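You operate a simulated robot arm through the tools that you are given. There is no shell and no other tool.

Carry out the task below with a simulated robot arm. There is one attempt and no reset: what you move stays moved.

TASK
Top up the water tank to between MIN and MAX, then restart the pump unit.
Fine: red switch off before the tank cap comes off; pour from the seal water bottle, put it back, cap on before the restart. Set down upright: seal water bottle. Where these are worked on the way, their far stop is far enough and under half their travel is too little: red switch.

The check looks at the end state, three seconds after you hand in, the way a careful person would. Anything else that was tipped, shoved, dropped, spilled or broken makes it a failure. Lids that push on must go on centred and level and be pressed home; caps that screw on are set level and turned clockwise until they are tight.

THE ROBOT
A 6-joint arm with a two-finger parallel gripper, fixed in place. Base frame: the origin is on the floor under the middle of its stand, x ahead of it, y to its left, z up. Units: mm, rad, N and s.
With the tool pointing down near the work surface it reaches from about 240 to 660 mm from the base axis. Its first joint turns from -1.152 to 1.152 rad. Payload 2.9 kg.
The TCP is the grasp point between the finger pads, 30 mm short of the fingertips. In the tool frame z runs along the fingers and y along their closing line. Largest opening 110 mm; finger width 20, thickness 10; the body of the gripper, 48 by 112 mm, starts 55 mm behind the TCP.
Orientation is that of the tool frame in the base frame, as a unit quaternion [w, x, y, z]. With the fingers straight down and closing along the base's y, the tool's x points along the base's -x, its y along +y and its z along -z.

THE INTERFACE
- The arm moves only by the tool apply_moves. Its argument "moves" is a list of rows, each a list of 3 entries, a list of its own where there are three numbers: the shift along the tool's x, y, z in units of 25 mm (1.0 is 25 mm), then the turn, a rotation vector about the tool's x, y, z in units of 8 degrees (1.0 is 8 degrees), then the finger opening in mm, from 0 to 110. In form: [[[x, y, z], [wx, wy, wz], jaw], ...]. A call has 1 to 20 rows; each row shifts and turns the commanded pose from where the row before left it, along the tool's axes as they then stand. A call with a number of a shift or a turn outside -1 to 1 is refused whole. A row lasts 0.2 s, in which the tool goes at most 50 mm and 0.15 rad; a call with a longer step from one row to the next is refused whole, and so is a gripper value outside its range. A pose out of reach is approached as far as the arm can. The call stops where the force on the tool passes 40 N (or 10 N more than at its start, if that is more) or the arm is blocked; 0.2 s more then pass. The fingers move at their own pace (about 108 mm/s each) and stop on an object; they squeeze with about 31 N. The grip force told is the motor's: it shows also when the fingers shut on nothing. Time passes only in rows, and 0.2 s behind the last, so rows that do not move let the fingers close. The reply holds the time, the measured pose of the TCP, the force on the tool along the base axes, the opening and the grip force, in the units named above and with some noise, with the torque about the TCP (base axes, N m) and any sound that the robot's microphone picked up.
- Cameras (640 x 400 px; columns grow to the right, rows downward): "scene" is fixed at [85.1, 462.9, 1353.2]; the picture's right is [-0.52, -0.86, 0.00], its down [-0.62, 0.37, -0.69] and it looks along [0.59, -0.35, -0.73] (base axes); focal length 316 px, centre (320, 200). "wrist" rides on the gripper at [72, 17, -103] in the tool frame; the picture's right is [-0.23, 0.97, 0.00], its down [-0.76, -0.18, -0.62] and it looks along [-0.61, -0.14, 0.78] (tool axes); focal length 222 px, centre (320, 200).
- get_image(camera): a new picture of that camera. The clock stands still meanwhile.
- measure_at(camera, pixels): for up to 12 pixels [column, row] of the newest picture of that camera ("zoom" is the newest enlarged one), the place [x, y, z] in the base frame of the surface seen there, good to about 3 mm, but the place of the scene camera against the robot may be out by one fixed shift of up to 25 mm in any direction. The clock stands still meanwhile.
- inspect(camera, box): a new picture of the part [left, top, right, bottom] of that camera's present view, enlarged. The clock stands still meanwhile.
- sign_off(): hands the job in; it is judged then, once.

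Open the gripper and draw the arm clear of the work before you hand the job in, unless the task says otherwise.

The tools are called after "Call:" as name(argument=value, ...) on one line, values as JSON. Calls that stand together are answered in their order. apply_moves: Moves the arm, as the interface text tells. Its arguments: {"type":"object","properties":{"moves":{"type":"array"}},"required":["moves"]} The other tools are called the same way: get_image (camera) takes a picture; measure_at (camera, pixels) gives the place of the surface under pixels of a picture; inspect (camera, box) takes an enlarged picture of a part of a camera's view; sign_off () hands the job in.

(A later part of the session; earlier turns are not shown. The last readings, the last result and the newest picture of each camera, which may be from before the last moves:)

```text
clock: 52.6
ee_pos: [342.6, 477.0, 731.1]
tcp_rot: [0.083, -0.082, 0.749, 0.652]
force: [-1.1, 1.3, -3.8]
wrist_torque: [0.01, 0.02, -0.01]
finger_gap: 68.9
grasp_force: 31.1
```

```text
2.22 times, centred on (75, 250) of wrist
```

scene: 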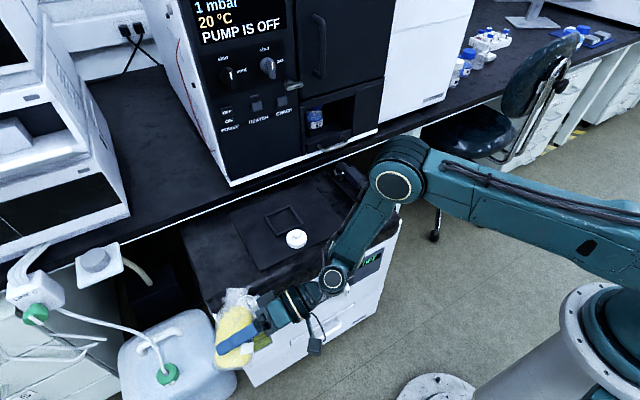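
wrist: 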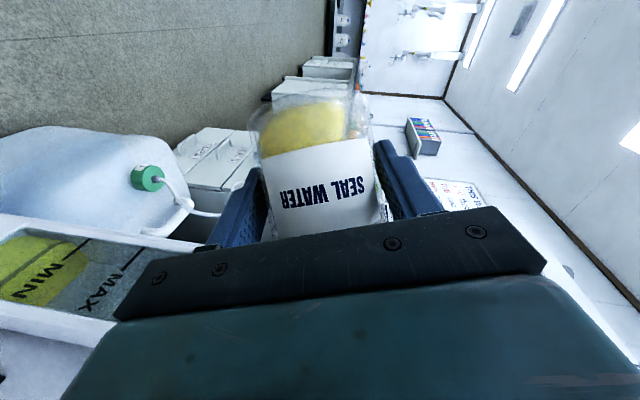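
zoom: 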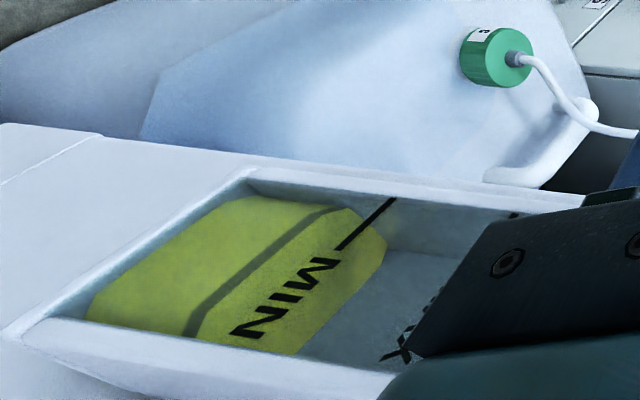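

The sight glass view is clear (MIN mark, level below it). The liquid tongue in the neck is near the lip; I tilt 2° more and look.

Call:
apply_moves(moves=[[[-0.0218, 0.1229, -0.0126], [-0.125, 0, 0.2165], 50], [[0, 0, 0], [0, 0, 0], 50]])

Call:
inspect(camera="scene", box=[225, 285, 275, 325])

Call:
inspect(camera="wrist", box=[0, 160, 150, 340])

```text
clock: 53.2
ee_pos: [342.0, 476.4, 734.0]
tcp_rot: [0.073, -0.072, 0.745, 0.659]
force: [0.2, 0.7, -3.9]
wrist_torque: [0.0, 0.04, -0.03]
finger_gap: 69.0
grasp_force: 31.3
```

```text
10.00 times, centred on (250, 305) of scene
```

zoom: 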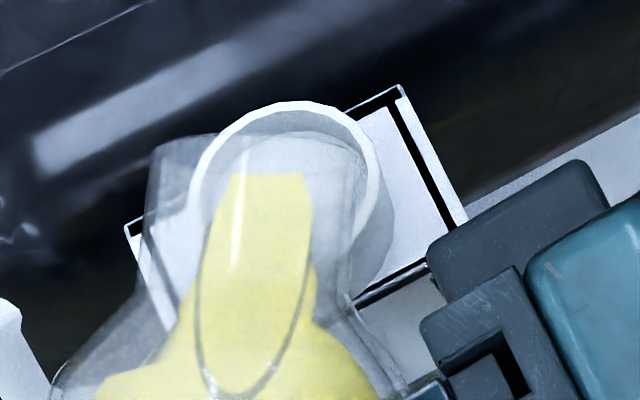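

```text
2.22 times, centred on (75, 250) of wrist
```

zoom: 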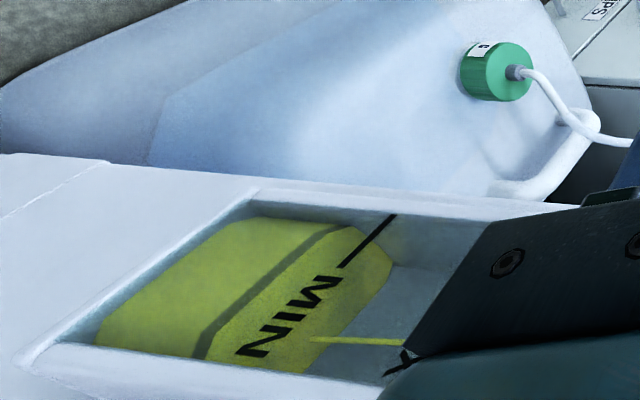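

Pouring has begun: a thin stream is visible entering inside the tank (wrist zoom (345,340)). I hold here and watch the level rise.

Call:
apply_moves(moves=[[[0, 0, 0], [0, 0, 0], 50], [[0, 0, 0], [0, 0, 0], 50], [[0, 0, 0], [0, 0, 0], 50]])

Call:
inspect(camera="scene", box=[225, 285, 275, 325])

Call:
inspect(camera="wrist", box=[0, 160, 150, 340])

```text
clock: 54.0
ee_pos: [342.2, 476.9, 734.7]
tcp_rot: [0.073, -0.072, 0.745, 0.659]
force: [-0.6, 0.3, -4.0]
wrist_torque: [-0.02, 0.07, -0.02]
finger_gap: 69.1
grasp_force: 31.2
```

```text
10.00 times, centred on (250, 305) of scene
```

zoom: 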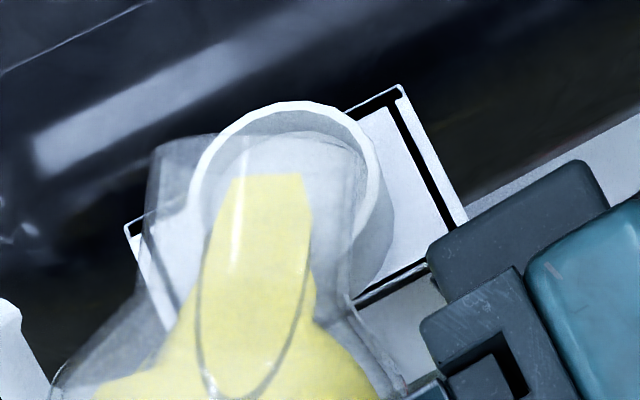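

```text
2.22 times, centred on (75, 250) of wrist
```

zoom: 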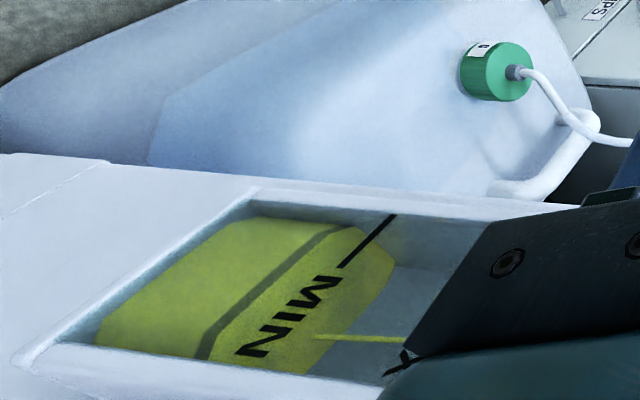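

The level is rising slowly and the stream lands inside. I hold for 3 s more.

Call:
apply_moves(moves=[[[0, 0, 0], [0, 0, 0], 50], [[0, 0, 0], [0, 0, 0], 50], [[0, 0, 0], [0, 0, 0], 50], [[0, 0, 0], [0, 0, 0], 50], [[0, 0, 0], [0, 0, 0], 50], [[0, 0, 0], [0, 0, 0], 50], [[0, 0, 0], [0, 0, 0], 50], [[0, 0, 0], [0, 0, 0], 50], [[0, 0, 0], [0, 0, 0], 50], [[0, 0, 0], [0, 0, 0], 50], [[0, 0, 0], [0, 0, 0], 50], [[0, 0, 0], [0, 0, 0], 50], [[0, 0, 0], [0, 0, 0], 50], [[0, 0, 0], [0, 0, 0], 50]])

Call:
inspect(camera="scene", box=[225, 285, 275, 325])

Call:
inspect(camera="wrist", box=[0, 160, 150, 340])

```text
clock: 57.0
ee_pos: [342.9, 477.2, 735.1]
tcp_rot: [0.072, -0.072, 0.745, 0.659]
force: [-0.2, 0.2, -4.4]
wrist_torque: [0.01, 0.07, -0.04]
finger_gap: 69.2
grasp_force: 30.8
```

```text
10.00 times, centred on (250, 305) of scene
```

zoom: 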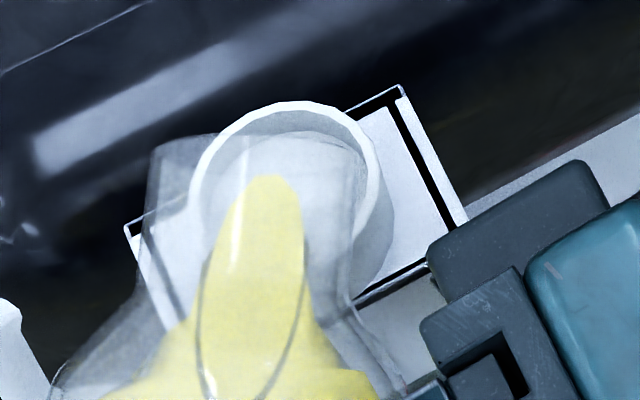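

```text
2.22 times, centred on (75, 250) of wrist
```

zoom: 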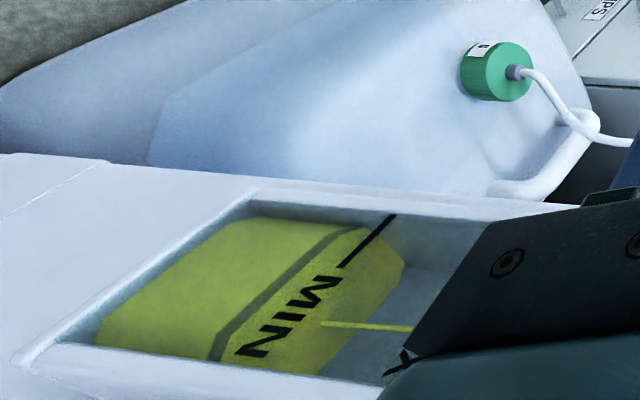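

The level rose about 5 mm and the flow is weakening, still below MIN. I tilt 2° more about the lip and hold 2 s.

Call:
apply_moves(moves=[[[-0.0218, 0.1229, -0.0126], [-0.125, 0, 0.2165], 50], [[0, 0, 0], [0, 0, 0], 50], [[0, 0, 0], [0, 0, 0], 50], [[0, 0, 0], [0, 0, 0], 50], [[0, 0, 0], [0, 0, 0], 50], [[0, 0, 0], [0, 0, 0], 50], [[0, 0, 0], [0, 0, 0], 50], [[0, 0, 0], [0, 0, 0], 50], [[0, 0, 0], [0, 0, 0], 50]])

Call:
inspect(camera="scene", box=[225, 285, 275, 325])

Call:
inspect(camera="wrist", box=[0, 160, 150, 340])

```text
clock: 59.0
ee_pos: [342.4, 478.5, 737.9]
tcp_rot: [0.061, -0.061, 0.741, 0.666]
force: [0.0, -0.6, -3.0]
wrist_torque: [-0.02, 0.06, -0.01]
finger_gap: 69.1
grasp_force: 30.6
```

```text
10.00 times, centred on (250, 305) of scene
```

zoom: 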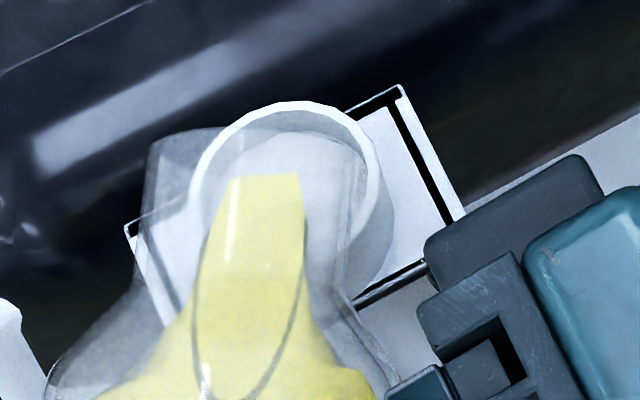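

```text
2.22 times, centred on (75, 250) of wrist
```

zoom: 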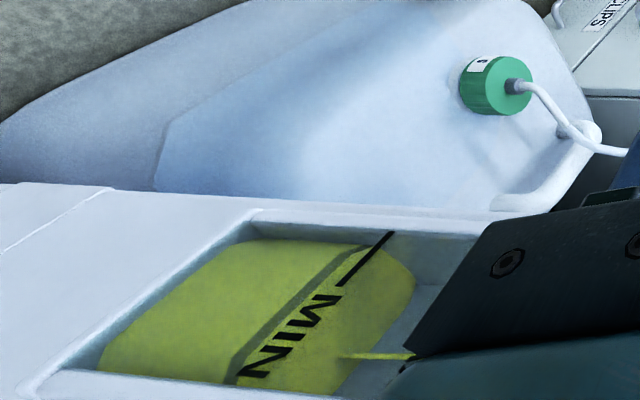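

The level is now nearly at MIN and rising faster. I hold 2 s more.

Call:
apply_moves(moves=[[[0, 0, 0], [0, 0, 0], 50], [[0, 0, 0], [0, 0, 0], 50], [[0, 0, 0], [0, 0, 0], 50], [[0, 0, 0], [0, 0, 0], 50], [[0, 0, 0], [0, 0, 0], 50], [[0, 0, 0], [0, 0, 0], 50], [[0, 0, 0], [0, 0, 0], 50], [[0, 0, 0], [0, 0, 0], 50], [[0, 0, 0], [0, 0, 0], 50]])

Call:
inspect(camera="scene", box=[225, 285, 275, 325])

Call:
inspect(camera="wrist", box=[0, 160, 150, 340])

```text
clock: 61.0
ee_pos: [342.5, 477.5, 737.2]
tcp_rot: [0.061, -0.061, 0.74, 0.667]
force: [0.2, 0.0, -3.7]
wrist_torque: [0.01, 0.04, -0.02]
finger_gap: 69.3
grasp_force: 31.0
```

```text
10.00 times, centred on (250, 305) of scene
```

zoom: 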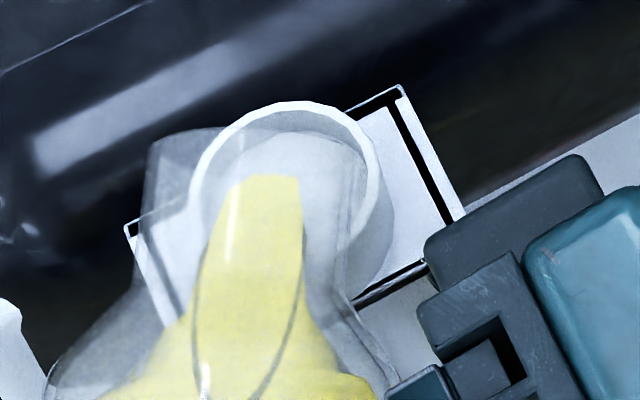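

```text
2.22 times, centred on (75, 250) of wrist
```

zoom: 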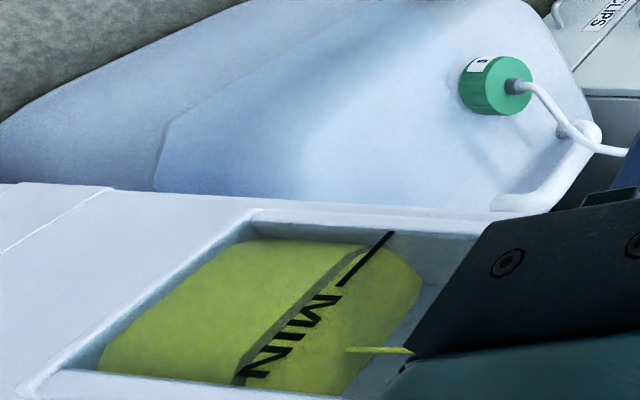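

Level is about at MIN in this view. I tilt 2° further and hold 2 s.

Call:
apply_moves(moves=[[[-0.0218, 0.1229, -0.0126], [-0.125, 0, 0.2165], 50], [[0, 0, 0], [0, 0, 0], 50], [[0, 0, 0], [0, 0, 0], 50], [[0, 0, 0], [0, 0, 0], 50], [[0, 0, 0], [0, 0, 0], 50], [[0, 0, 0], [0, 0, 0], 50], [[0, 0, 0], [0, 0, 0], 50], [[0, 0, 0], [0, 0, 0], 50]])

Call:
inspect(camera="scene", box=[225, 285, 275, 325])

Call:
inspect(camera="wrist", box=[0, 160, 150, 340])

```text
clock: 62.8
ee_pos: [342.6, 477.7, 740.9]
tcp_rot: [0.052, -0.051, 0.735, 0.674]
force: [-0.2, -0.4, -4.0]
wrist_torque: [0.01, 0.05, 0.02]
finger_gap: 69.1
grasp_force: 30.7
```

```text
10.00 times, centred on (250, 305) of scene
```

zoom: 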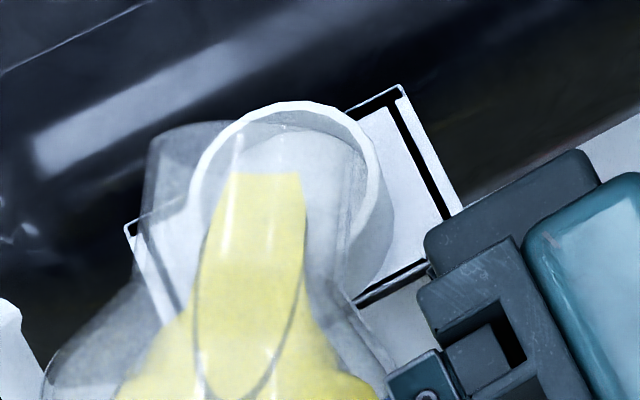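

```text
2.22 times, centred on (75, 250) of wrist
```

zoom: 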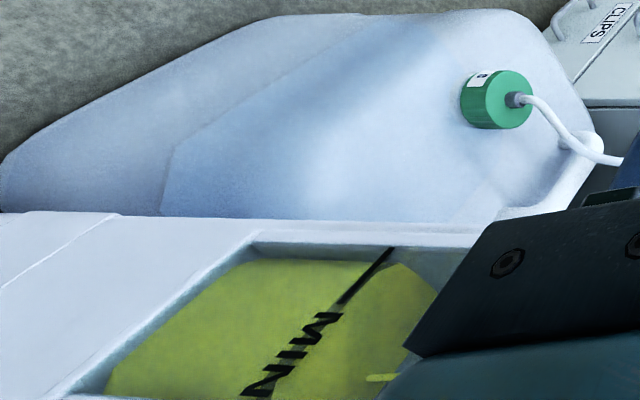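

The level edge now overlaps the MIN line in this view, but parallax makes it look slightly high, so I need well above MIN. I tilt 2° more and hold 2.4 s.

Call:
apply_moves(moves=[[[-0.0218, 0.1229, -0.0126], [-0.125, 0, 0.2165], 50], [[0, 0, 0], [0, 0, 0], 50], [[0, 0, 0], [0, 0, 0], 50], [[0, 0, 0], [0, 0, 0], 50], [[0, 0, 0], [0, 0, 0], 50], [[0, 0, 0], [0, 0, 0], 50], [[0, 0, 0], [0, 0, 0], 50], [[0, 0, 0], [0, 0, 0], 50], [[0, 0, 0], [0, 0, 0], 50], [[0, 0, 0], [0, 0, 0], 50]])

Call:
inspect(camera="scene", box=[205, 275, 295, 365])

Call:
inspect(camera="wrist", box=[0, 180, 150, 360])

```text
clock: 65.0
ee_pos: [341.2, 477.4, 744.5]
tcp_rot: [0.041, -0.041, 0.73, 0.681]
force: [0.3, -0.3, -3.0]
wrist_torque: [-0.01, 0.01, 0.03]
finger_gap: 68.7
grasp_force: 31.4
```

```text
4.44 times, centred on (250, 320) of scene
```

zoom: 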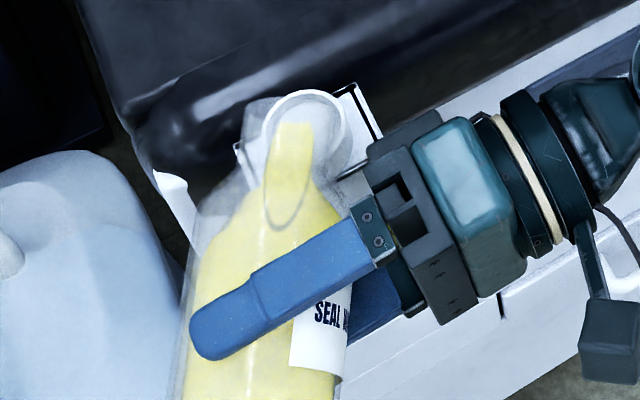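

```text
2.22 times, centred on (75, 270) of wrist
```

zoom: 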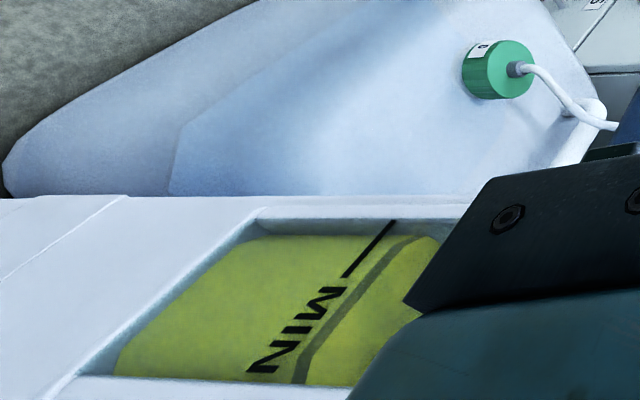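

The level is now clearly above MIN (edge ~38 px past the MIN line). I measure points on the zoom to judge heights.

Call:
measure_at(camera="zoom", pixels=[[370, 247], [395, 222], [344, 274], [390, 262], [405, 245], [320, 345], [300, 375], [250, 300], [425, 255], [250, 222]])

Call:
get_image(camera="wrist")

```text
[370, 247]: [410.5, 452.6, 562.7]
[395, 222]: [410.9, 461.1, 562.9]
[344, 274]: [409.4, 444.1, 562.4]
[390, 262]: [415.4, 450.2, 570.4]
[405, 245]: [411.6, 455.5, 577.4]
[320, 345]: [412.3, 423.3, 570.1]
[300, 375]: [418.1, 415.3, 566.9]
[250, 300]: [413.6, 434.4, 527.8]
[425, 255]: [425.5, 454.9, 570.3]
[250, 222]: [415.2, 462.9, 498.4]
```

```text
taken
```

wrist: 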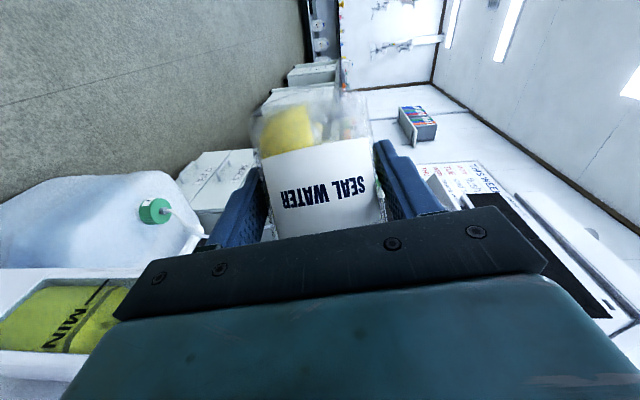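

MIN is at z≈562.7 and the water surface measures z≈570.3; MAX should be near 608. I want around 583, so I hold another 1.4 s and re-measure.

Call:
apply_moves(moves=[[[0, 0, 0], [0, 0, 0], 50], [[0, 0, 0], [0, 0, 0], 50], [[0, 0, 0], [0, 0, 0], 50], [[0, 0, 0], [0, 0, 0], 50], [[0, 0, 0], [0, 0, 0], 50], [[0, 0, 0], [0, 0, 0], 50]])

Call:
inspect(camera="wrist", box=[0, 180, 150, 360])

Call:
measure_at(camera="zoom", pixels=[[370, 247], [344, 274], [395, 265], [415, 250], [330, 345], [315, 375], [430, 258], [350, 365]])

```text
clock: 66.4
ee_pos: [341.2, 476.4, 744.9]
tcp_rot: [0.04, -0.041, 0.73, 0.681]
force: [-0.1, -0.9, -3.0]
wrist_torque: [-0.01, 0.05, 0.0]
finger_gap: 68.9
grasp_force: 30.8
```

```text
2.22 times, centred on (75, 270) of wrist
```

zoom: 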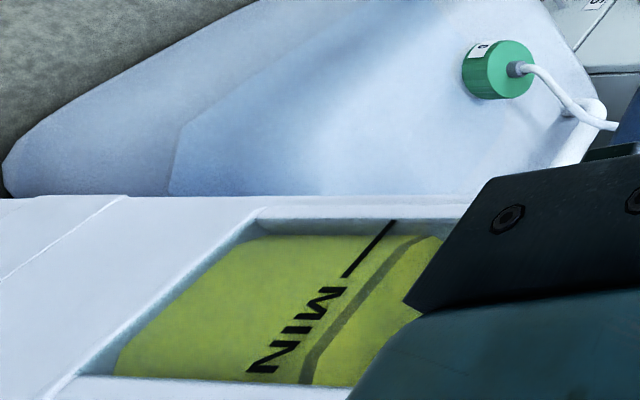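

```text
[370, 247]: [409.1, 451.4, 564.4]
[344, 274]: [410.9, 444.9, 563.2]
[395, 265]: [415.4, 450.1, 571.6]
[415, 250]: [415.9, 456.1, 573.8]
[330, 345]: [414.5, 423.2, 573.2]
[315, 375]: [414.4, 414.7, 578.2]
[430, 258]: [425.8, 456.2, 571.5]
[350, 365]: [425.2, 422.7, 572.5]
```

Level ≈572.5 and flow has faded. One more 2° tilt with a 2 s hold.

Call:
apply_moves(moves=[[[-0.0218, 0.1229, -0.0126], [-0.125, 0, 0.2165], 50], [[0, 0, 0], [0, 0, 0], 50], [[0, 0, 0], [0, 0, 0], 50], [[0, 0, 0], [0, 0, 0], 50], [[0, 0, 0], [0, 0, 0], 50], [[0, 0, 0], [0, 0, 0], 50], [[0, 0, 0], [0, 0, 0], 50], [[0, 0, 0], [0, 0, 0], 50]])

Call:
inspect(camera="wrist", box=[0, 180, 150, 360])

Call:
inspect(camera="scene", box=[225, 285, 275, 325])

```text
clock: 68.2
ee_pos: [341.7, 477.2, 747.2]
tcp_rot: [0.03, -0.03, 0.725, 0.688]
force: [0.0, 1.1, -2.5]
wrist_torque: [-0.01, 0.01, 0.02]
finger_gap: 68.9
grasp_force: 31.2
```

```text
2.22 times, centred on (75, 270) of wrist
```

zoom: 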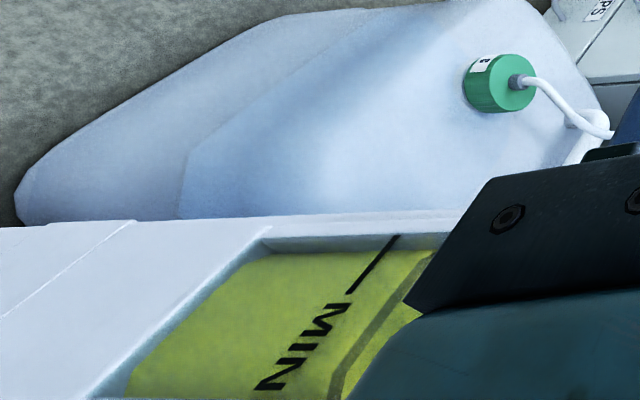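

```text
10.00 times, centred on (250, 305) of scene
```

zoom: 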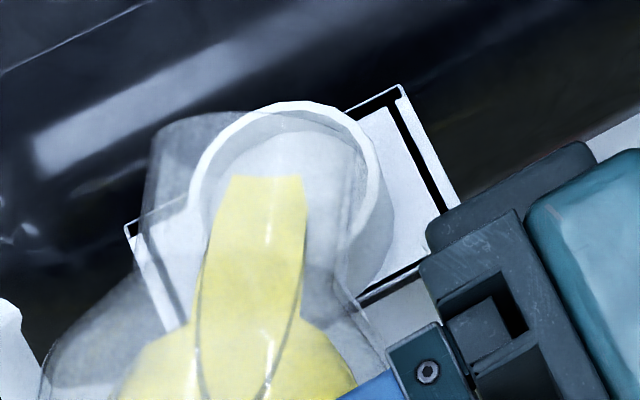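

Call:
measure_at(camera="scene", pixels=[[246, 302]])

Call:
inspect(camera="wrist", box=[20, 230, 130, 360])

Call:
measure_at(camera="zoom", pixels=[[395, 110], [430, 110], [450, 95], [400, 170], [350, 240], [340, 260], [425, 130], [300, 230]])

```text
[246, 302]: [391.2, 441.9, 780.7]
```

```text
3.08 times, centred on (75, 295) of wrist
```

zoom: 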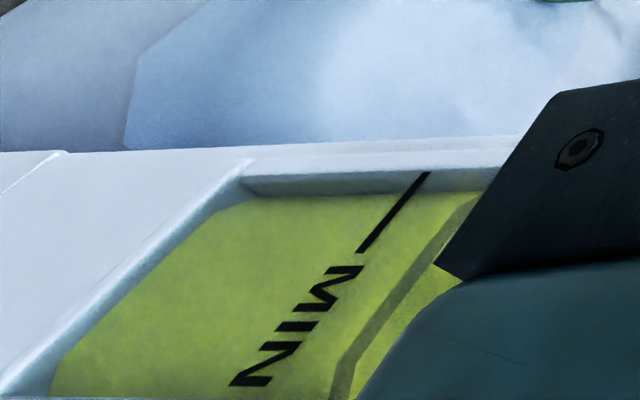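

```text
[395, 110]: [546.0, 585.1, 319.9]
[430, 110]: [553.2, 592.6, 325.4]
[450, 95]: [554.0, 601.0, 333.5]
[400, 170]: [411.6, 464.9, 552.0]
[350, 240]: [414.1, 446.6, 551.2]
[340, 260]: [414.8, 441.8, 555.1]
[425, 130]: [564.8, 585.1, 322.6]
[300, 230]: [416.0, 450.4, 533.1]
```

The level edge runs from (470,200) to (340,390) in this zoom. I measure along it and on the surface beyond.

Call:
measure_at(camera="zoom", pixels=[[395, 215], [375, 240], [440, 225], [455, 220], [420, 262], [385, 315], [435, 285], [400, 335], [375, 370]])

```text
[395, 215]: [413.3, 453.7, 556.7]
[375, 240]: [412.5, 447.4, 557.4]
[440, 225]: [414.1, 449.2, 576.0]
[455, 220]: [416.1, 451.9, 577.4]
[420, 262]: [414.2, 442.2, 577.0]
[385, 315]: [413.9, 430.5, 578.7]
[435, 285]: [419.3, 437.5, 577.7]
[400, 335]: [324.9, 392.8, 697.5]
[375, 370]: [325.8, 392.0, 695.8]
```

Water surface now z≈577.5 (MIN 563, MAX ≈606–608). I hold 1.6 s more to come nearer to the middle.

Call:
apply_moves(moves=[[[0, 0, 0], [0, 0, 0], 50], [[0, 0, 0], [0, 0, 0], 50], [[0, 0, 0], [0, 0, 0], 50], [[0, 0, 0], [0, 0, 0], 50], [[0, 0, 0], [0, 0, 0], 50], [[0, 0, 0], [0, 0, 0], 50], [[0, 0, 0], [0, 0, 0], 50]])

Call:
inspect(camera="wrist", box=[20, 230, 130, 360])

Call:
measure_at(camera="zoom", pixels=[[440, 225], [455, 225], [425, 265], [390, 315], [440, 280], [450, 270], [375, 345], [395, 215]])

```text
clock: 69.8
ee_pos: [342.4, 477.0, 747.9]
tcp_rot: [0.03, -0.03, 0.725, 0.688]
force: [0.3, 0.2, -3.5]
wrist_torque: [-0.03, 0.01, -0.04]
finger_gap: 68.9
grasp_force: 30.8
```

```text
3.08 times, centred on (75, 295) of wrist
```

zoom: 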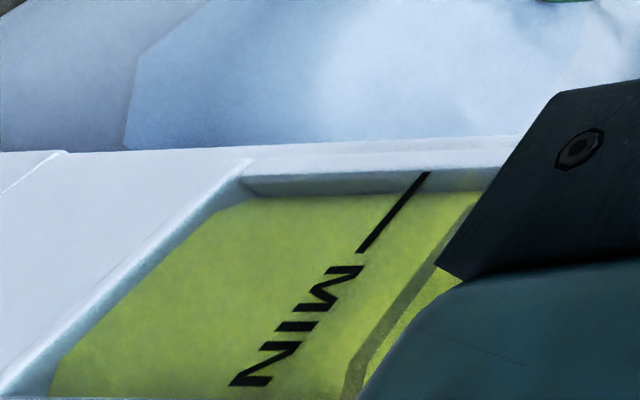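

```text
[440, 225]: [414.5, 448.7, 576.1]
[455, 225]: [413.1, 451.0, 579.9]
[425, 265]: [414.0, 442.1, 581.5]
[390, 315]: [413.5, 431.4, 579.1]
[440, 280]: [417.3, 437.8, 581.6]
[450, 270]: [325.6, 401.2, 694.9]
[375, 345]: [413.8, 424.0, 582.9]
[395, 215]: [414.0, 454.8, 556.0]
```

Level ≈581, comfortably between MIN (563) and MAX (~607). I tilt back 15° about the lip to stop the flow, then raise the bottle.

Call:
apply_moves(moves=[[[0.0817, -0.4608, 0.0471], [0.469, 0, -0.812], 50], [[0.0817, -0.4608, 0.0471], [0.469, 0, -0.812], 50], [[0, 0, 0], [0, 0, 0], 50], [[-0.133, 0.37, -0.077], [0, 0, 0], 50], [[-0.265, 0.739, -0.153], [0, 0, 0], 50], [[-0.265, 0.739, -0.153], [0, 0, 0], 50], [[-0.265, 0.739, -0.153], [0, 0, 0], 50], [[-0.265, 0.739, -0.153], [0, 0, 0], 50], [[-0.265, 0.739, -0.153], [0, 0, 0], 50], [[0, 0, 0], [0, 0, 0], 50]])

Call:
get_image(camera="scene")

Call:
get_image(camera="wrist")

```text
clock: 72.0
ee_pos: [344.3, 476.8, 832.8]
tcp_rot: [0.109, -0.11, 0.759, 0.632]
force: [0.6, -0.6, -3.2]
wrist_torque: [-0.02, 0.09, -0.03]
finger_gap: 68.9
grasp_force: 30.9
```

```text
taken
```

scene: 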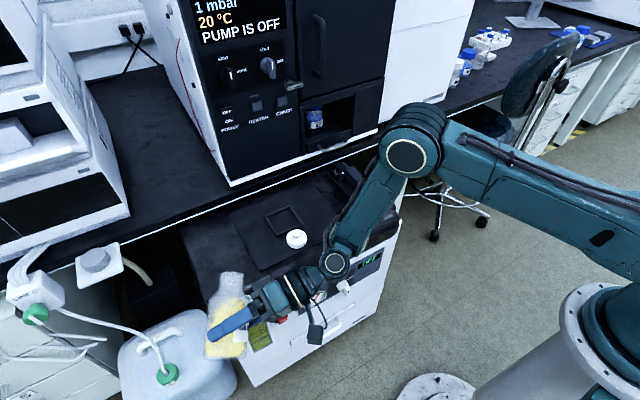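

```text
taken
```

wrist: 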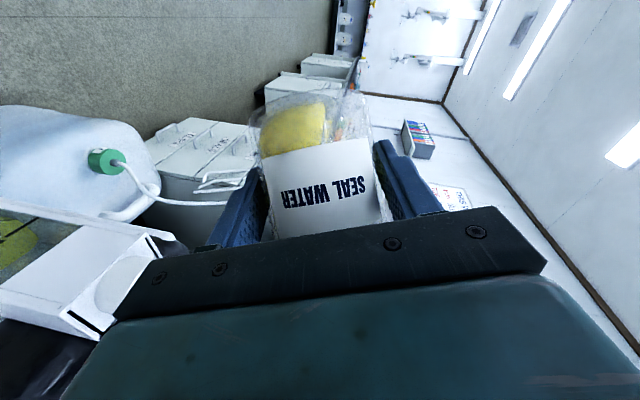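

Flow stopped and bottle raised. Tilt is now 69.4°, so I rotate it back upright in place.

Call:
apply_moves(moves=[[[0, 0, 0], [0.482, 0, -0.835], 50], [[0, 0, 0], [0.482, 0, -0.835], 50], [[0, 0, 0], [0.482, 0, -0.835], 50], [[0, 0, 0], [0.482, 0, -0.835], 50], [[0, 0, 0], [0.482, 0, -0.835], 50], [[0, 0, 0], [0.482, 0, -0.835], 50], [[0, 0, 0], [0.482, 0, -0.835], 50], [[0, 0, 0], [0.482, 0, -0.835], 50], [[0, 0, 0], [0.482, 0, -0.835], 50], [[0, 0, 0], [0, 0, 0], 50]])

Call:
get_image(camera="scene")

Call:
get_image(camera="wrist")

```text
clock: 74.2
ee_pos: [344.6, 475.7, 833.6]
tcp_rot: [0.433, -0.434, 0.75, 0.248]
force: [-0.5, -0.3, -3.2]
wrist_torque: [-0.05, -0.02, 0.02]
finger_gap: 69.0
grasp_force: 30.7
```

```text
taken
```

scene: 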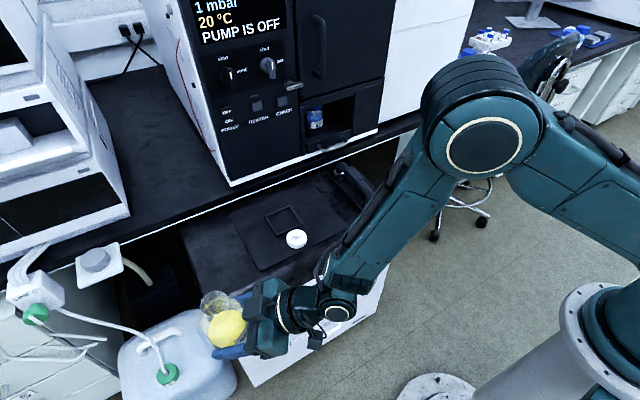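

```text
taken
```

wrist: 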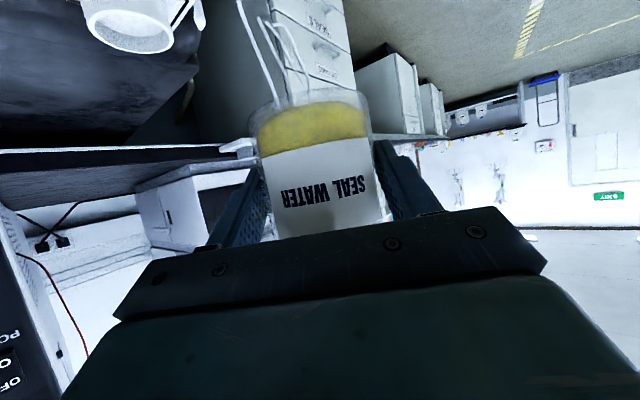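

Bottle is upright again (orientation matches the carry pose). I raise it 45 mm and run the carry path in reverse, first half.

Call:
apply_moves(moves=[[[-0.779, 0, -0.45], [0, 0, 0], 50], [[-0.779, 0, -0.45], [0, 0, 0], 50], [[0.129, -0.936, -0.223], [0.361, 0, 0.208], 50], [[0.101, -0.95, -0.175], [0.361, 0, 0.208], 50], [[0.073, -0.96, -0.127], [0.361, 0, 0.208], 50], [[0.045, -0.967, -0.079], [0.361, 0, 0.208], 50], [[0.017, -0.97, -0.03], [0.361, 0, 0.208], 50], [[-0.011, -0.971, 0.019], [0.361, 0, 0.208], 50], [[-0.039, -0.968, 0.068], [0.361, 0, 0.208], 50], [[-0.067, -0.962, 0.116], [0.361, 0, 0.208], 50], [[-0.095, -0.952, 0.165], [0.361, 0, 0.208], 50]])

Call:
inspect(camera="scene", box=[222, 285, 282, 355])

```text
clock: 76.6
ee_pos: [497.6, 320.1, 879.1]
tcp_rot: [0.483, -0.225, 0.837, 0.128]
force: [-1.1, -0.4, -3.8]
wrist_torque: [-0.01, -0.01, 0.03]
finger_gap: 68.9
grasp_force: 30.8
```

```text
5.71 times, centred on (252, 320) of scene
```

zoom: 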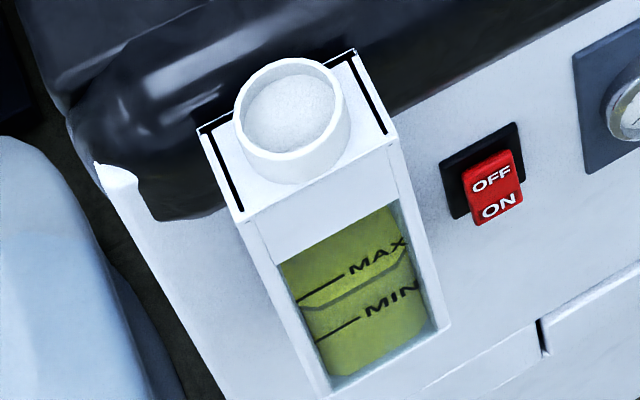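

The level edge lies between the MIN and MAX lines and no spill is visible around the neck. Continuing the return carry.

Call:
apply_moves(moves=[[[-0.123, -0.94, 0.212], [0.361, 0, 0.208], 50], [[-0.15, -0.924, 0.259], [0.361, 0, 0.208], 50], [[-0.176, -0.905, 0.305], [0.361, 0, 0.208], 50], [[-0.202, -0.883, 0.35], [0.361, 0, 0.208], 50], [[-0.228, -0.858, 0.394], [0.361, 0, 0.208], 50], [[-0.252, -0.83, 0.437], [0.361, 0, 0.208], 50], [[-0.276, -0.799, 0.478], [0.361, 0, 0.208], 50], [[-0.299, -0.766, 0.517], [0.361, 0, 0.208], 50], [[-0.32, -0.73, 0.555], [0.361, 0, 0.208], 50], [[0, 0, 0], [0, 0, 0], 50]])

Call:
get_image(camera="scene")

Call:
get_image(camera="wrist")

```text
clock: 78.8
ee_pos: [650.5, 161.1, 880.8]
tcp_rot: [0.5, -0.001, 0.866, -0.003]
force: [0.5, 0.4, -3.1]
wrist_torque: [-0.02, 0.04, 0.01]
finger_gap: 68.9
grasp_force: 31.0
```

```text
taken
```

scene: 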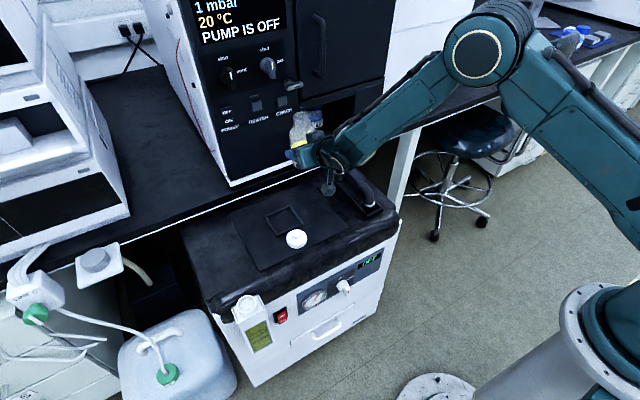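

```text
taken
```

wrist: 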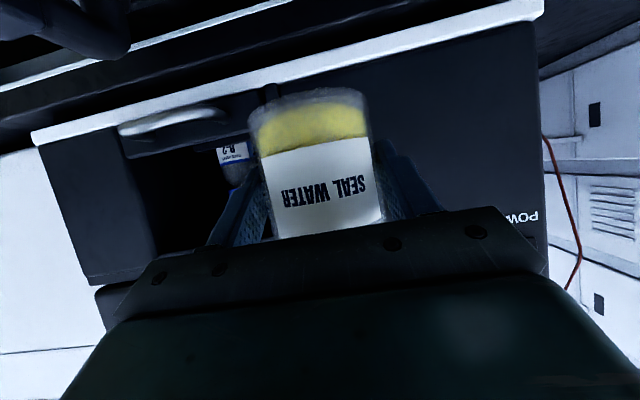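

Back above the bottle's original place. I lower most of the way with a 2 mm correction in y.

Call:
apply_moves(moves=[[[0.76, 0.09, 0.47], [0, 0, 0], 50], [[0.78, 0, 0.45], [0, 0, 0], 50], [[0.78, 0, 0.45], [0, 0, 0], 50], [[0.78, 0, 0.45], [0, 0, 0], 50], [[0.78, 0, 0.45], [0, 0, 0], 50], [[0.26, 0, 0.15], [0, 0, 0], 50], [[0, 0, 0], [0, 0, 0], 50]])

Call:
inspect(camera="scene", box=[250, 130, 390, 240])

```text
clock: 80.4
ee_pos: [651.1, 168.3, 760.8]
tcp_rot: [0.5, -0.001, 0.866, -0.002]
force: [0.5, 0.9, -2.4]
wrist_torque: [-0.03, 0.02, -0.04]
finger_gap: 69.0
grasp_force: 31.1
```

```text
3.64 times, centred on (320, 185) of scene
```

zoom: 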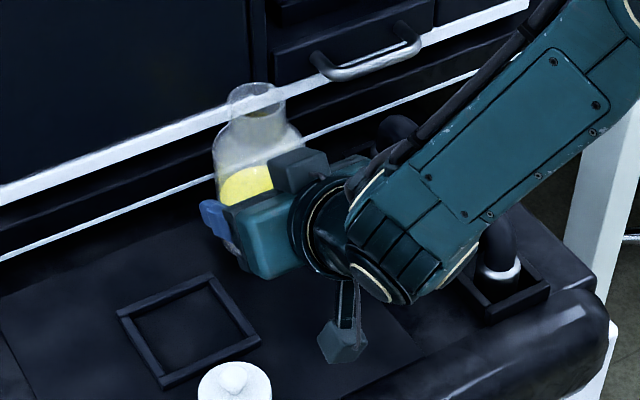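

y reads 168, a bit left of the original 165; I correct 3 mm and lower slowly.

Call:
apply_moves(moves=[[[0.1, -0.12, 0.058], [0, 0, 0], 50], [[0.1, 0, 0.058], [0, 0, 0], 50], [[0, 0, 0], [0, 0, 0], 50]])

Call:
apply_moves(moves=[[[0, 0, 0], [0, 0, 0], 50]])

```text
clock: 81.2
ee_pos: [652.4, 163.4, 756.1]
tcp_rot: [0.5, 0.0, 0.866, -0.003]
force: [0.2, 0.5, -2.3]
wrist_torque: [0.03, 0.02, -0.01]
finger_gap: 69.0
grasp_force: 30.7
```

```text
clock: 81.6
ee_pos: [653.1, 162.7, 755.6]
tcp_rot: [0.501, 0.0, 0.866, -0.003]
force: [0.1, 0.1, -3.5]
wrist_torque: [0.03, 0.02, -0.01]
finger_gap: 68.9
grasp_force: 31.1
```

Now y≈163, z≈756. I lower in 1.5 mm steps watching the vertical force for touchdown.

Call:
apply_moves(moves=[[[0.052, 0, 0.03], [0, 0, 0], 50], [[0.052, 0, 0.03], [0, 0, 0], 50], [[0.035, 0, 0.02], [0, 0, 0], 50], [[0, 0, 0], [0, 0, 0], 50]])

Call:
apply_moves(moves=[[[0.035, 0, 0.02], [0, 0, 0], 50], [[0, 0, 0], [0, 0, 0], 50]])

```text
clock: 82.6
ee_pos: [653.2, 163.7, 750.3]
tcp_rot: [0.501, -0.001, 0.866, -0.002]
force: [-0.5, -0.2, -2.9]
wrist_torque: [0.0, 0.05, -0.01]
finger_gap: 68.6
grasp_force: 31.3
```

```text
clock: 83.2
ee_pos: [653.1, 164.5, 750.1]
tcp_rot: [0.501, 0.0, 0.866, -0.003]
force: [-1.0, -1.9, 3.0]
wrist_torque: [0.06, 0.12, 0.05]
finger_gap: 68.8
grasp_force: 31.2
```

Touchdown (+3 N). I open the jaws gradually and check the bottle stands upright before retreating.

Call:
apply_moves(moves=[[[0, 0, 0], [0, 0, 0], 72], [[0, 0, 0], [0, 0, 0], 78], [[0, 0, 0], [0, 0, 0], 86], [[0, 0, 0], [0, 0, 0], 94], [[0, 0, 0], [0, 0, 0], 94]])

Call:
get_image(camera="wrist")

Call:
inspect(camera="scene", box=[250, 130, 390, 240])

```text
clock: 84.4
ee_pos: [652.9, 162.8, 748.5]
tcp_rot: [0.501, 0.0, 0.866, -0.003]
force: [-0.8, 0.6, 0.3]
wrist_torque: [0.03, 0.02, -0.02]
finger_gap: 94.2
grasp_force: 0.1
```

```text
taken
```

wrist: 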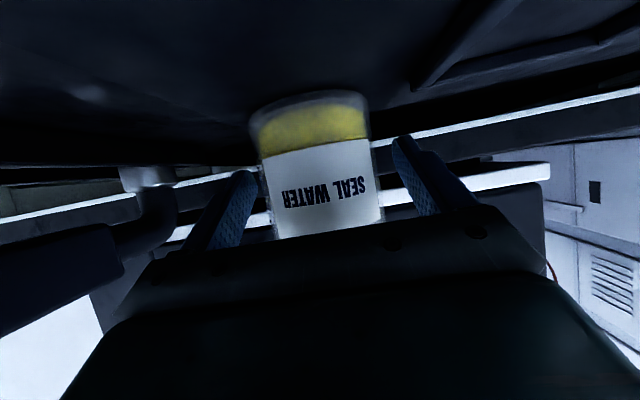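

```text
3.64 times, centred on (320, 185) of scene
```

zoom: 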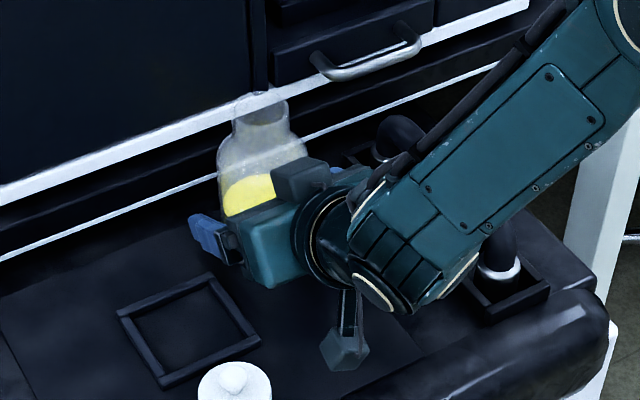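

The bottle stands upright at its original spot (within a few mm). I retreat back along the approach line.

Call:
apply_moves(moves=[[[0, 0, -0.5], [0, 0, 0], 94], [[0, 0, -0.8], [0, 0, 0], 94], [[0, 0, -0.9], [0, 0, 0], 94], [[0, 0, -0.9], [0, 0, 0], 94], [[0, 0, -0.9], [0, 0, 0], 94], [[-0.5, 0, -0.9], [0, 0, 0], 94], [[-0.8, 0, -0.5], [0, 0, 0], 94], [[0, 0, 0], [0, 0, 0], 94]])

Call:
get_image(camera="scene")

Call:
get_image(camera="wrist")

```text
clock: 86.2
ee_pos: [553.0, 166.1, 845.4]
tcp_rot: [0.501, -0.001, 0.866, -0.003]
force: [-0.6, -0.2, -0.1]
wrist_torque: [-0.02, -0.04, 0.01]
finger_gap: 94.3
grasp_force: 0.0
```

```text
taken
```

scene: 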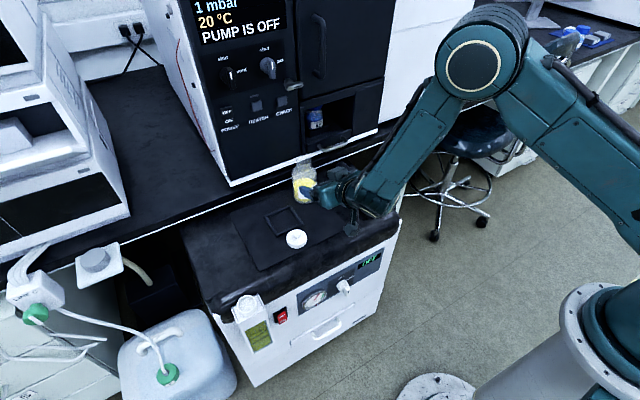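

```text
taken
```

wrist: 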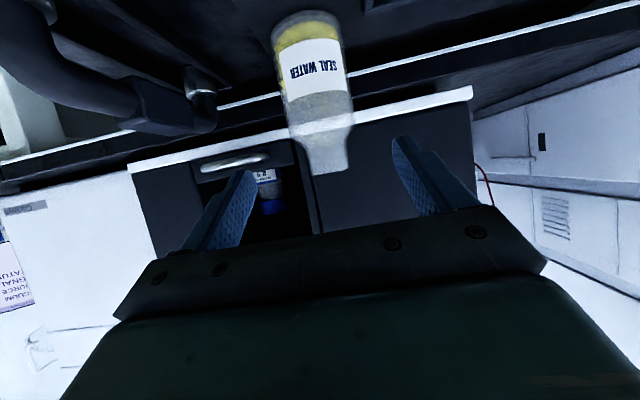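

The bottle stands steady. Now I return the tool to straight down and go over the cap at (533.5, 262).

Call:
apply_moves(moves=[[[0, 0, 0], [0, 0.9375, 0], 90], [[0, 0, 0], [0, 0.9375, 0], 90], [[0, 0, 0], [0, 0.9375, 0], 90], [[0, 0, 0], [0, 0.9375, 0], 90], [[0, 0, 0], [0, 0.9375, 0], 90], [[0, 0, 0], [0, 0.9375, 0], 90], [[0, 0, 0], [0, 0.9375, 0], 90], [[0, 0, 0], [0, 0.9375, 0], 90], [[0.195, 0.96, 0], [0, 0, 0], 80], [[0.195, 0.96, 0], [0, 0, 0], 80], [[0.195, 0.96, 0], [0, 0, 0], 80], [[0.195, 0.96, 0], [0, 0, 0], 80], [[0, 0, 0], [0, 0, 0], 80]])

Call:
get_image(camera="wrist")

Call:
get_image(camera="scene")

```text
clock: 89.0
ee_pos: [531.0, 261.3, 843.2]
tcp_rot: [0.0, 0.001, 1.0, -0.003]
force: [0.4, 0.4, -0.8]
wrist_torque: [-0.01, -0.05, 0.01]
finger_gap: 80.0
grasp_force: 0.1
```

```text
taken
```

wrist: 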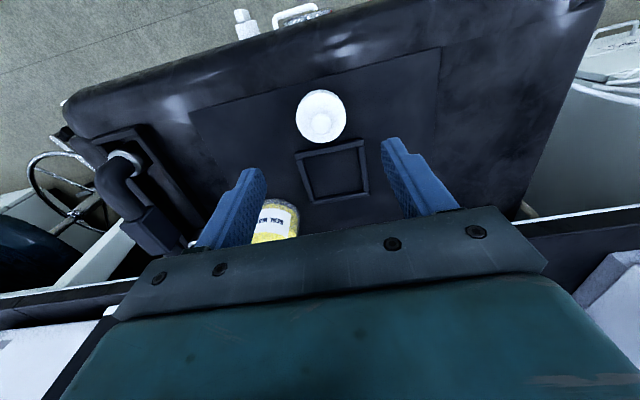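

```text
taken
```

scene: 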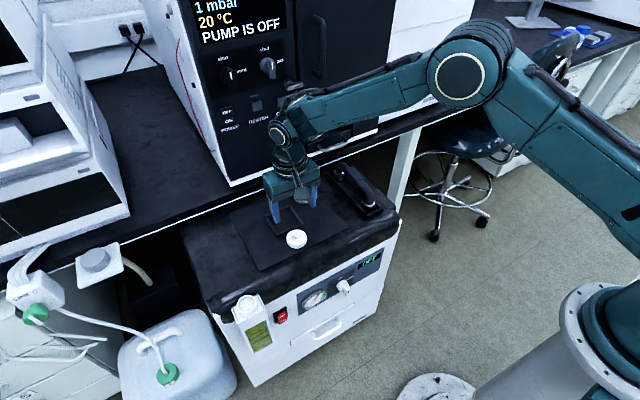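

The cap looks unchanged at (320,117). I nudge slightly, and descend to just around it with the jaws open at 80 mm.

Call:
apply_moves(moves=[[[-0.09, 0.02, 0.8], [0, 0, 0], 80], [[0, 0, 0.9], [0, 0, 0], 80], [[0, 0, 0.9], [0, 0, 0], 80], [[0, 0, 0.9], [0, 0, 0], 80], [[0, 0, 0.6], [0, 0, 0], 80], [[0, 0, 0], [0, 0, 0], 80]])

Call:
get_image(camera="wrist")

```text
clock: 90.4
ee_pos: [532.6, 259.9, 742.9]
tcp_rot: [0.001, 0.001, 1.0, -0.002]
force: [0.2, 0.5, 1.1]
wrist_torque: [0.0, 0.0, -0.01]
finger_gap: 80.0
grasp_force: 0.1
```

```text
taken
```

wrist: 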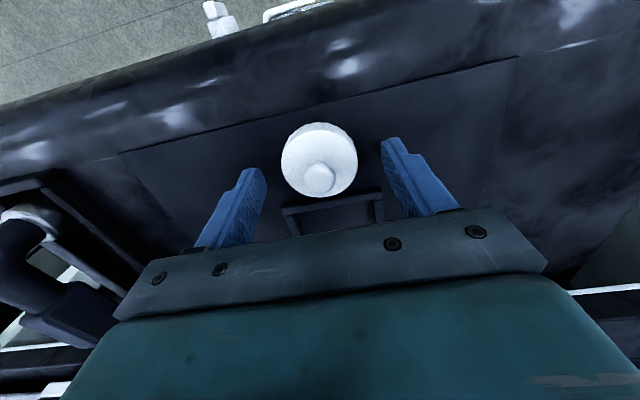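

Cap between the fingers; I lower the final 9 mm and grip it.

Call:
apply_moves(moves=[[[0, 0.03, 0.2], [0, 0, 0], 80], [[0, 0, 0.17], [0, 0, 0], 80], [[0, 0, 0], [0, 0, 0], 62], [[0, 0, 0], [0, 0, 0], 54], [[0, 0, 0], [0, 0, 0], 48], [[0, 0, 0], [0, 0, 0], 40], [[0, 0, 0], [0, 0, 0], 40]])

Call:
inspect(camera="wrist", box=[220, 90, 420, 250])

```text
clock: 92.0
ee_pos: [533.6, 261.3, 733.4]
tcp_rot: [0.002, 0.001, 1.0, -0.003]
force: [1.2, 0.8, 2.8]
wrist_torque: [0.09, 0.03, 0.01]
finger_gap: 49.7
grasp_force: 31.2
```

```text
2.50 times, centred on (320, 170) of wrist
```

zoom: 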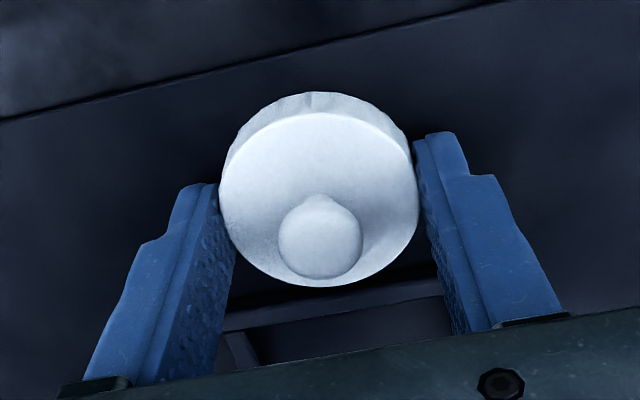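

The cap sits ~6 mm toward -x in the grip compared with the first grasp (knob at row 186 vs 196). I measure its rim to decide on a re-grip.

Call:
measure_at(camera="zoom", pixels=[[320, 240], [320, 120], [320, 283], [228, 200], [410, 200], [250, 150], [385, 150], [255, 255], [390, 250]])

```text
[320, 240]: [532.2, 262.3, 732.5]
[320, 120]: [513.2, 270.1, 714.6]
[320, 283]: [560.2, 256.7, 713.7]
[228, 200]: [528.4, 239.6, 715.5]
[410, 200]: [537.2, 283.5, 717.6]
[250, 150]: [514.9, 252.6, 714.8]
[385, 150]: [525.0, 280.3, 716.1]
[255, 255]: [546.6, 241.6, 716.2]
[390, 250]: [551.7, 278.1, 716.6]
```

Measurement shows the cap top at z=715 (14 mm tall skirt), centred in the grip within ~1.5 mm; knob top ≈1 mm below the TCP. The grip is good, so I lift and carry it next to the tank neck to measure the neck from the wrist camera.

Call:
apply_moves(moves=[[[0, 0, -0.4], [0, 0, 0], 40], [[0, 0, -0.8], [0, 0, 0], 40], [[0, 0, -0.8], [0, 0, 0], 40], [[0, 0, -0.8], [0, 0, 0], 40], [[0.363, 0.964, 0], [0, 0, 0], 40], [[0.363, 0.964, 0], [0, 0, 0], 40], [[0.363, 0.964, 0], [0, 0, 0], 40], [[0.363, 0.964, 0], [0, 0, 0], 40], [[0.363, 0.964, 0], [0, 0, 0], 40], [[0.363, 0.964, 0], [0, 0, 0], 40], [[0.363, 0.964, 0], [0, 0, 0], 40], [[0, 0, 0], [0, 0, 0], 40]])

Call:
get_image(camera="wrist")

Call:
get_image(camera="scene")

```text
clock: 94.6
ee_pos: [472.8, 431.9, 801.9]
tcp_rot: [0.001, 0.001, 1.0, -0.003]
force: [0.1, 0.3, -0.6]
wrist_torque: [0.01, 0.0, -0.01]
finger_gap: 49.6
grasp_force: 31.0
```

```text
taken
```

wrist: 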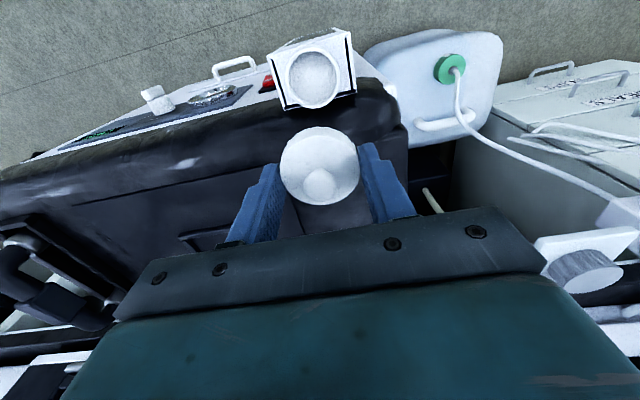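

```text
taken
```

scene: 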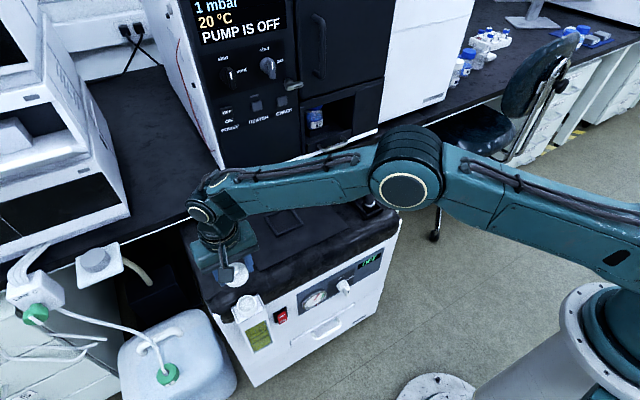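

The neck ring is fully visible at (313,78) in the wrist view. I zoom in and measure its rim.

Call:
inspect(camera="wrist", box=[264, 25, 364, 125])

Call:
measure_at(camera="wrist", pixels=[[286, 78], [340, 77], [312, 52], [314, 107], [292, 60], [333, 60], [294, 99], [334, 97], [313, 78]])

```text
4.00 times, centred on (314, 75) of wrist
```

zoom: 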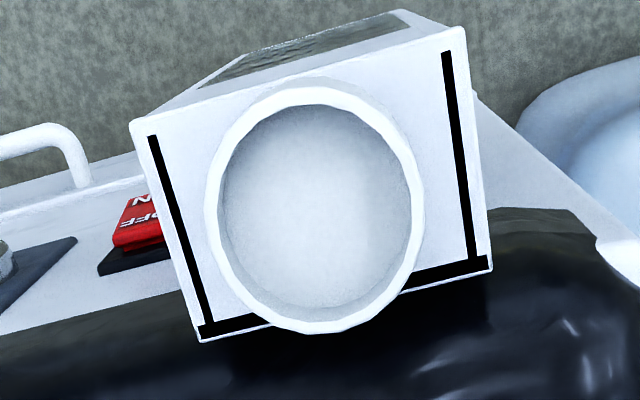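

```text
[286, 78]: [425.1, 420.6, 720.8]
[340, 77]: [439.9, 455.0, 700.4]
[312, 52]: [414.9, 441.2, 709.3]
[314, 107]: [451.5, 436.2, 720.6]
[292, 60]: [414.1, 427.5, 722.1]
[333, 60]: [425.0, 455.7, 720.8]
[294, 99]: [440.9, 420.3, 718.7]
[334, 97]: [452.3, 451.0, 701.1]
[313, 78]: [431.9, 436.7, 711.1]
```

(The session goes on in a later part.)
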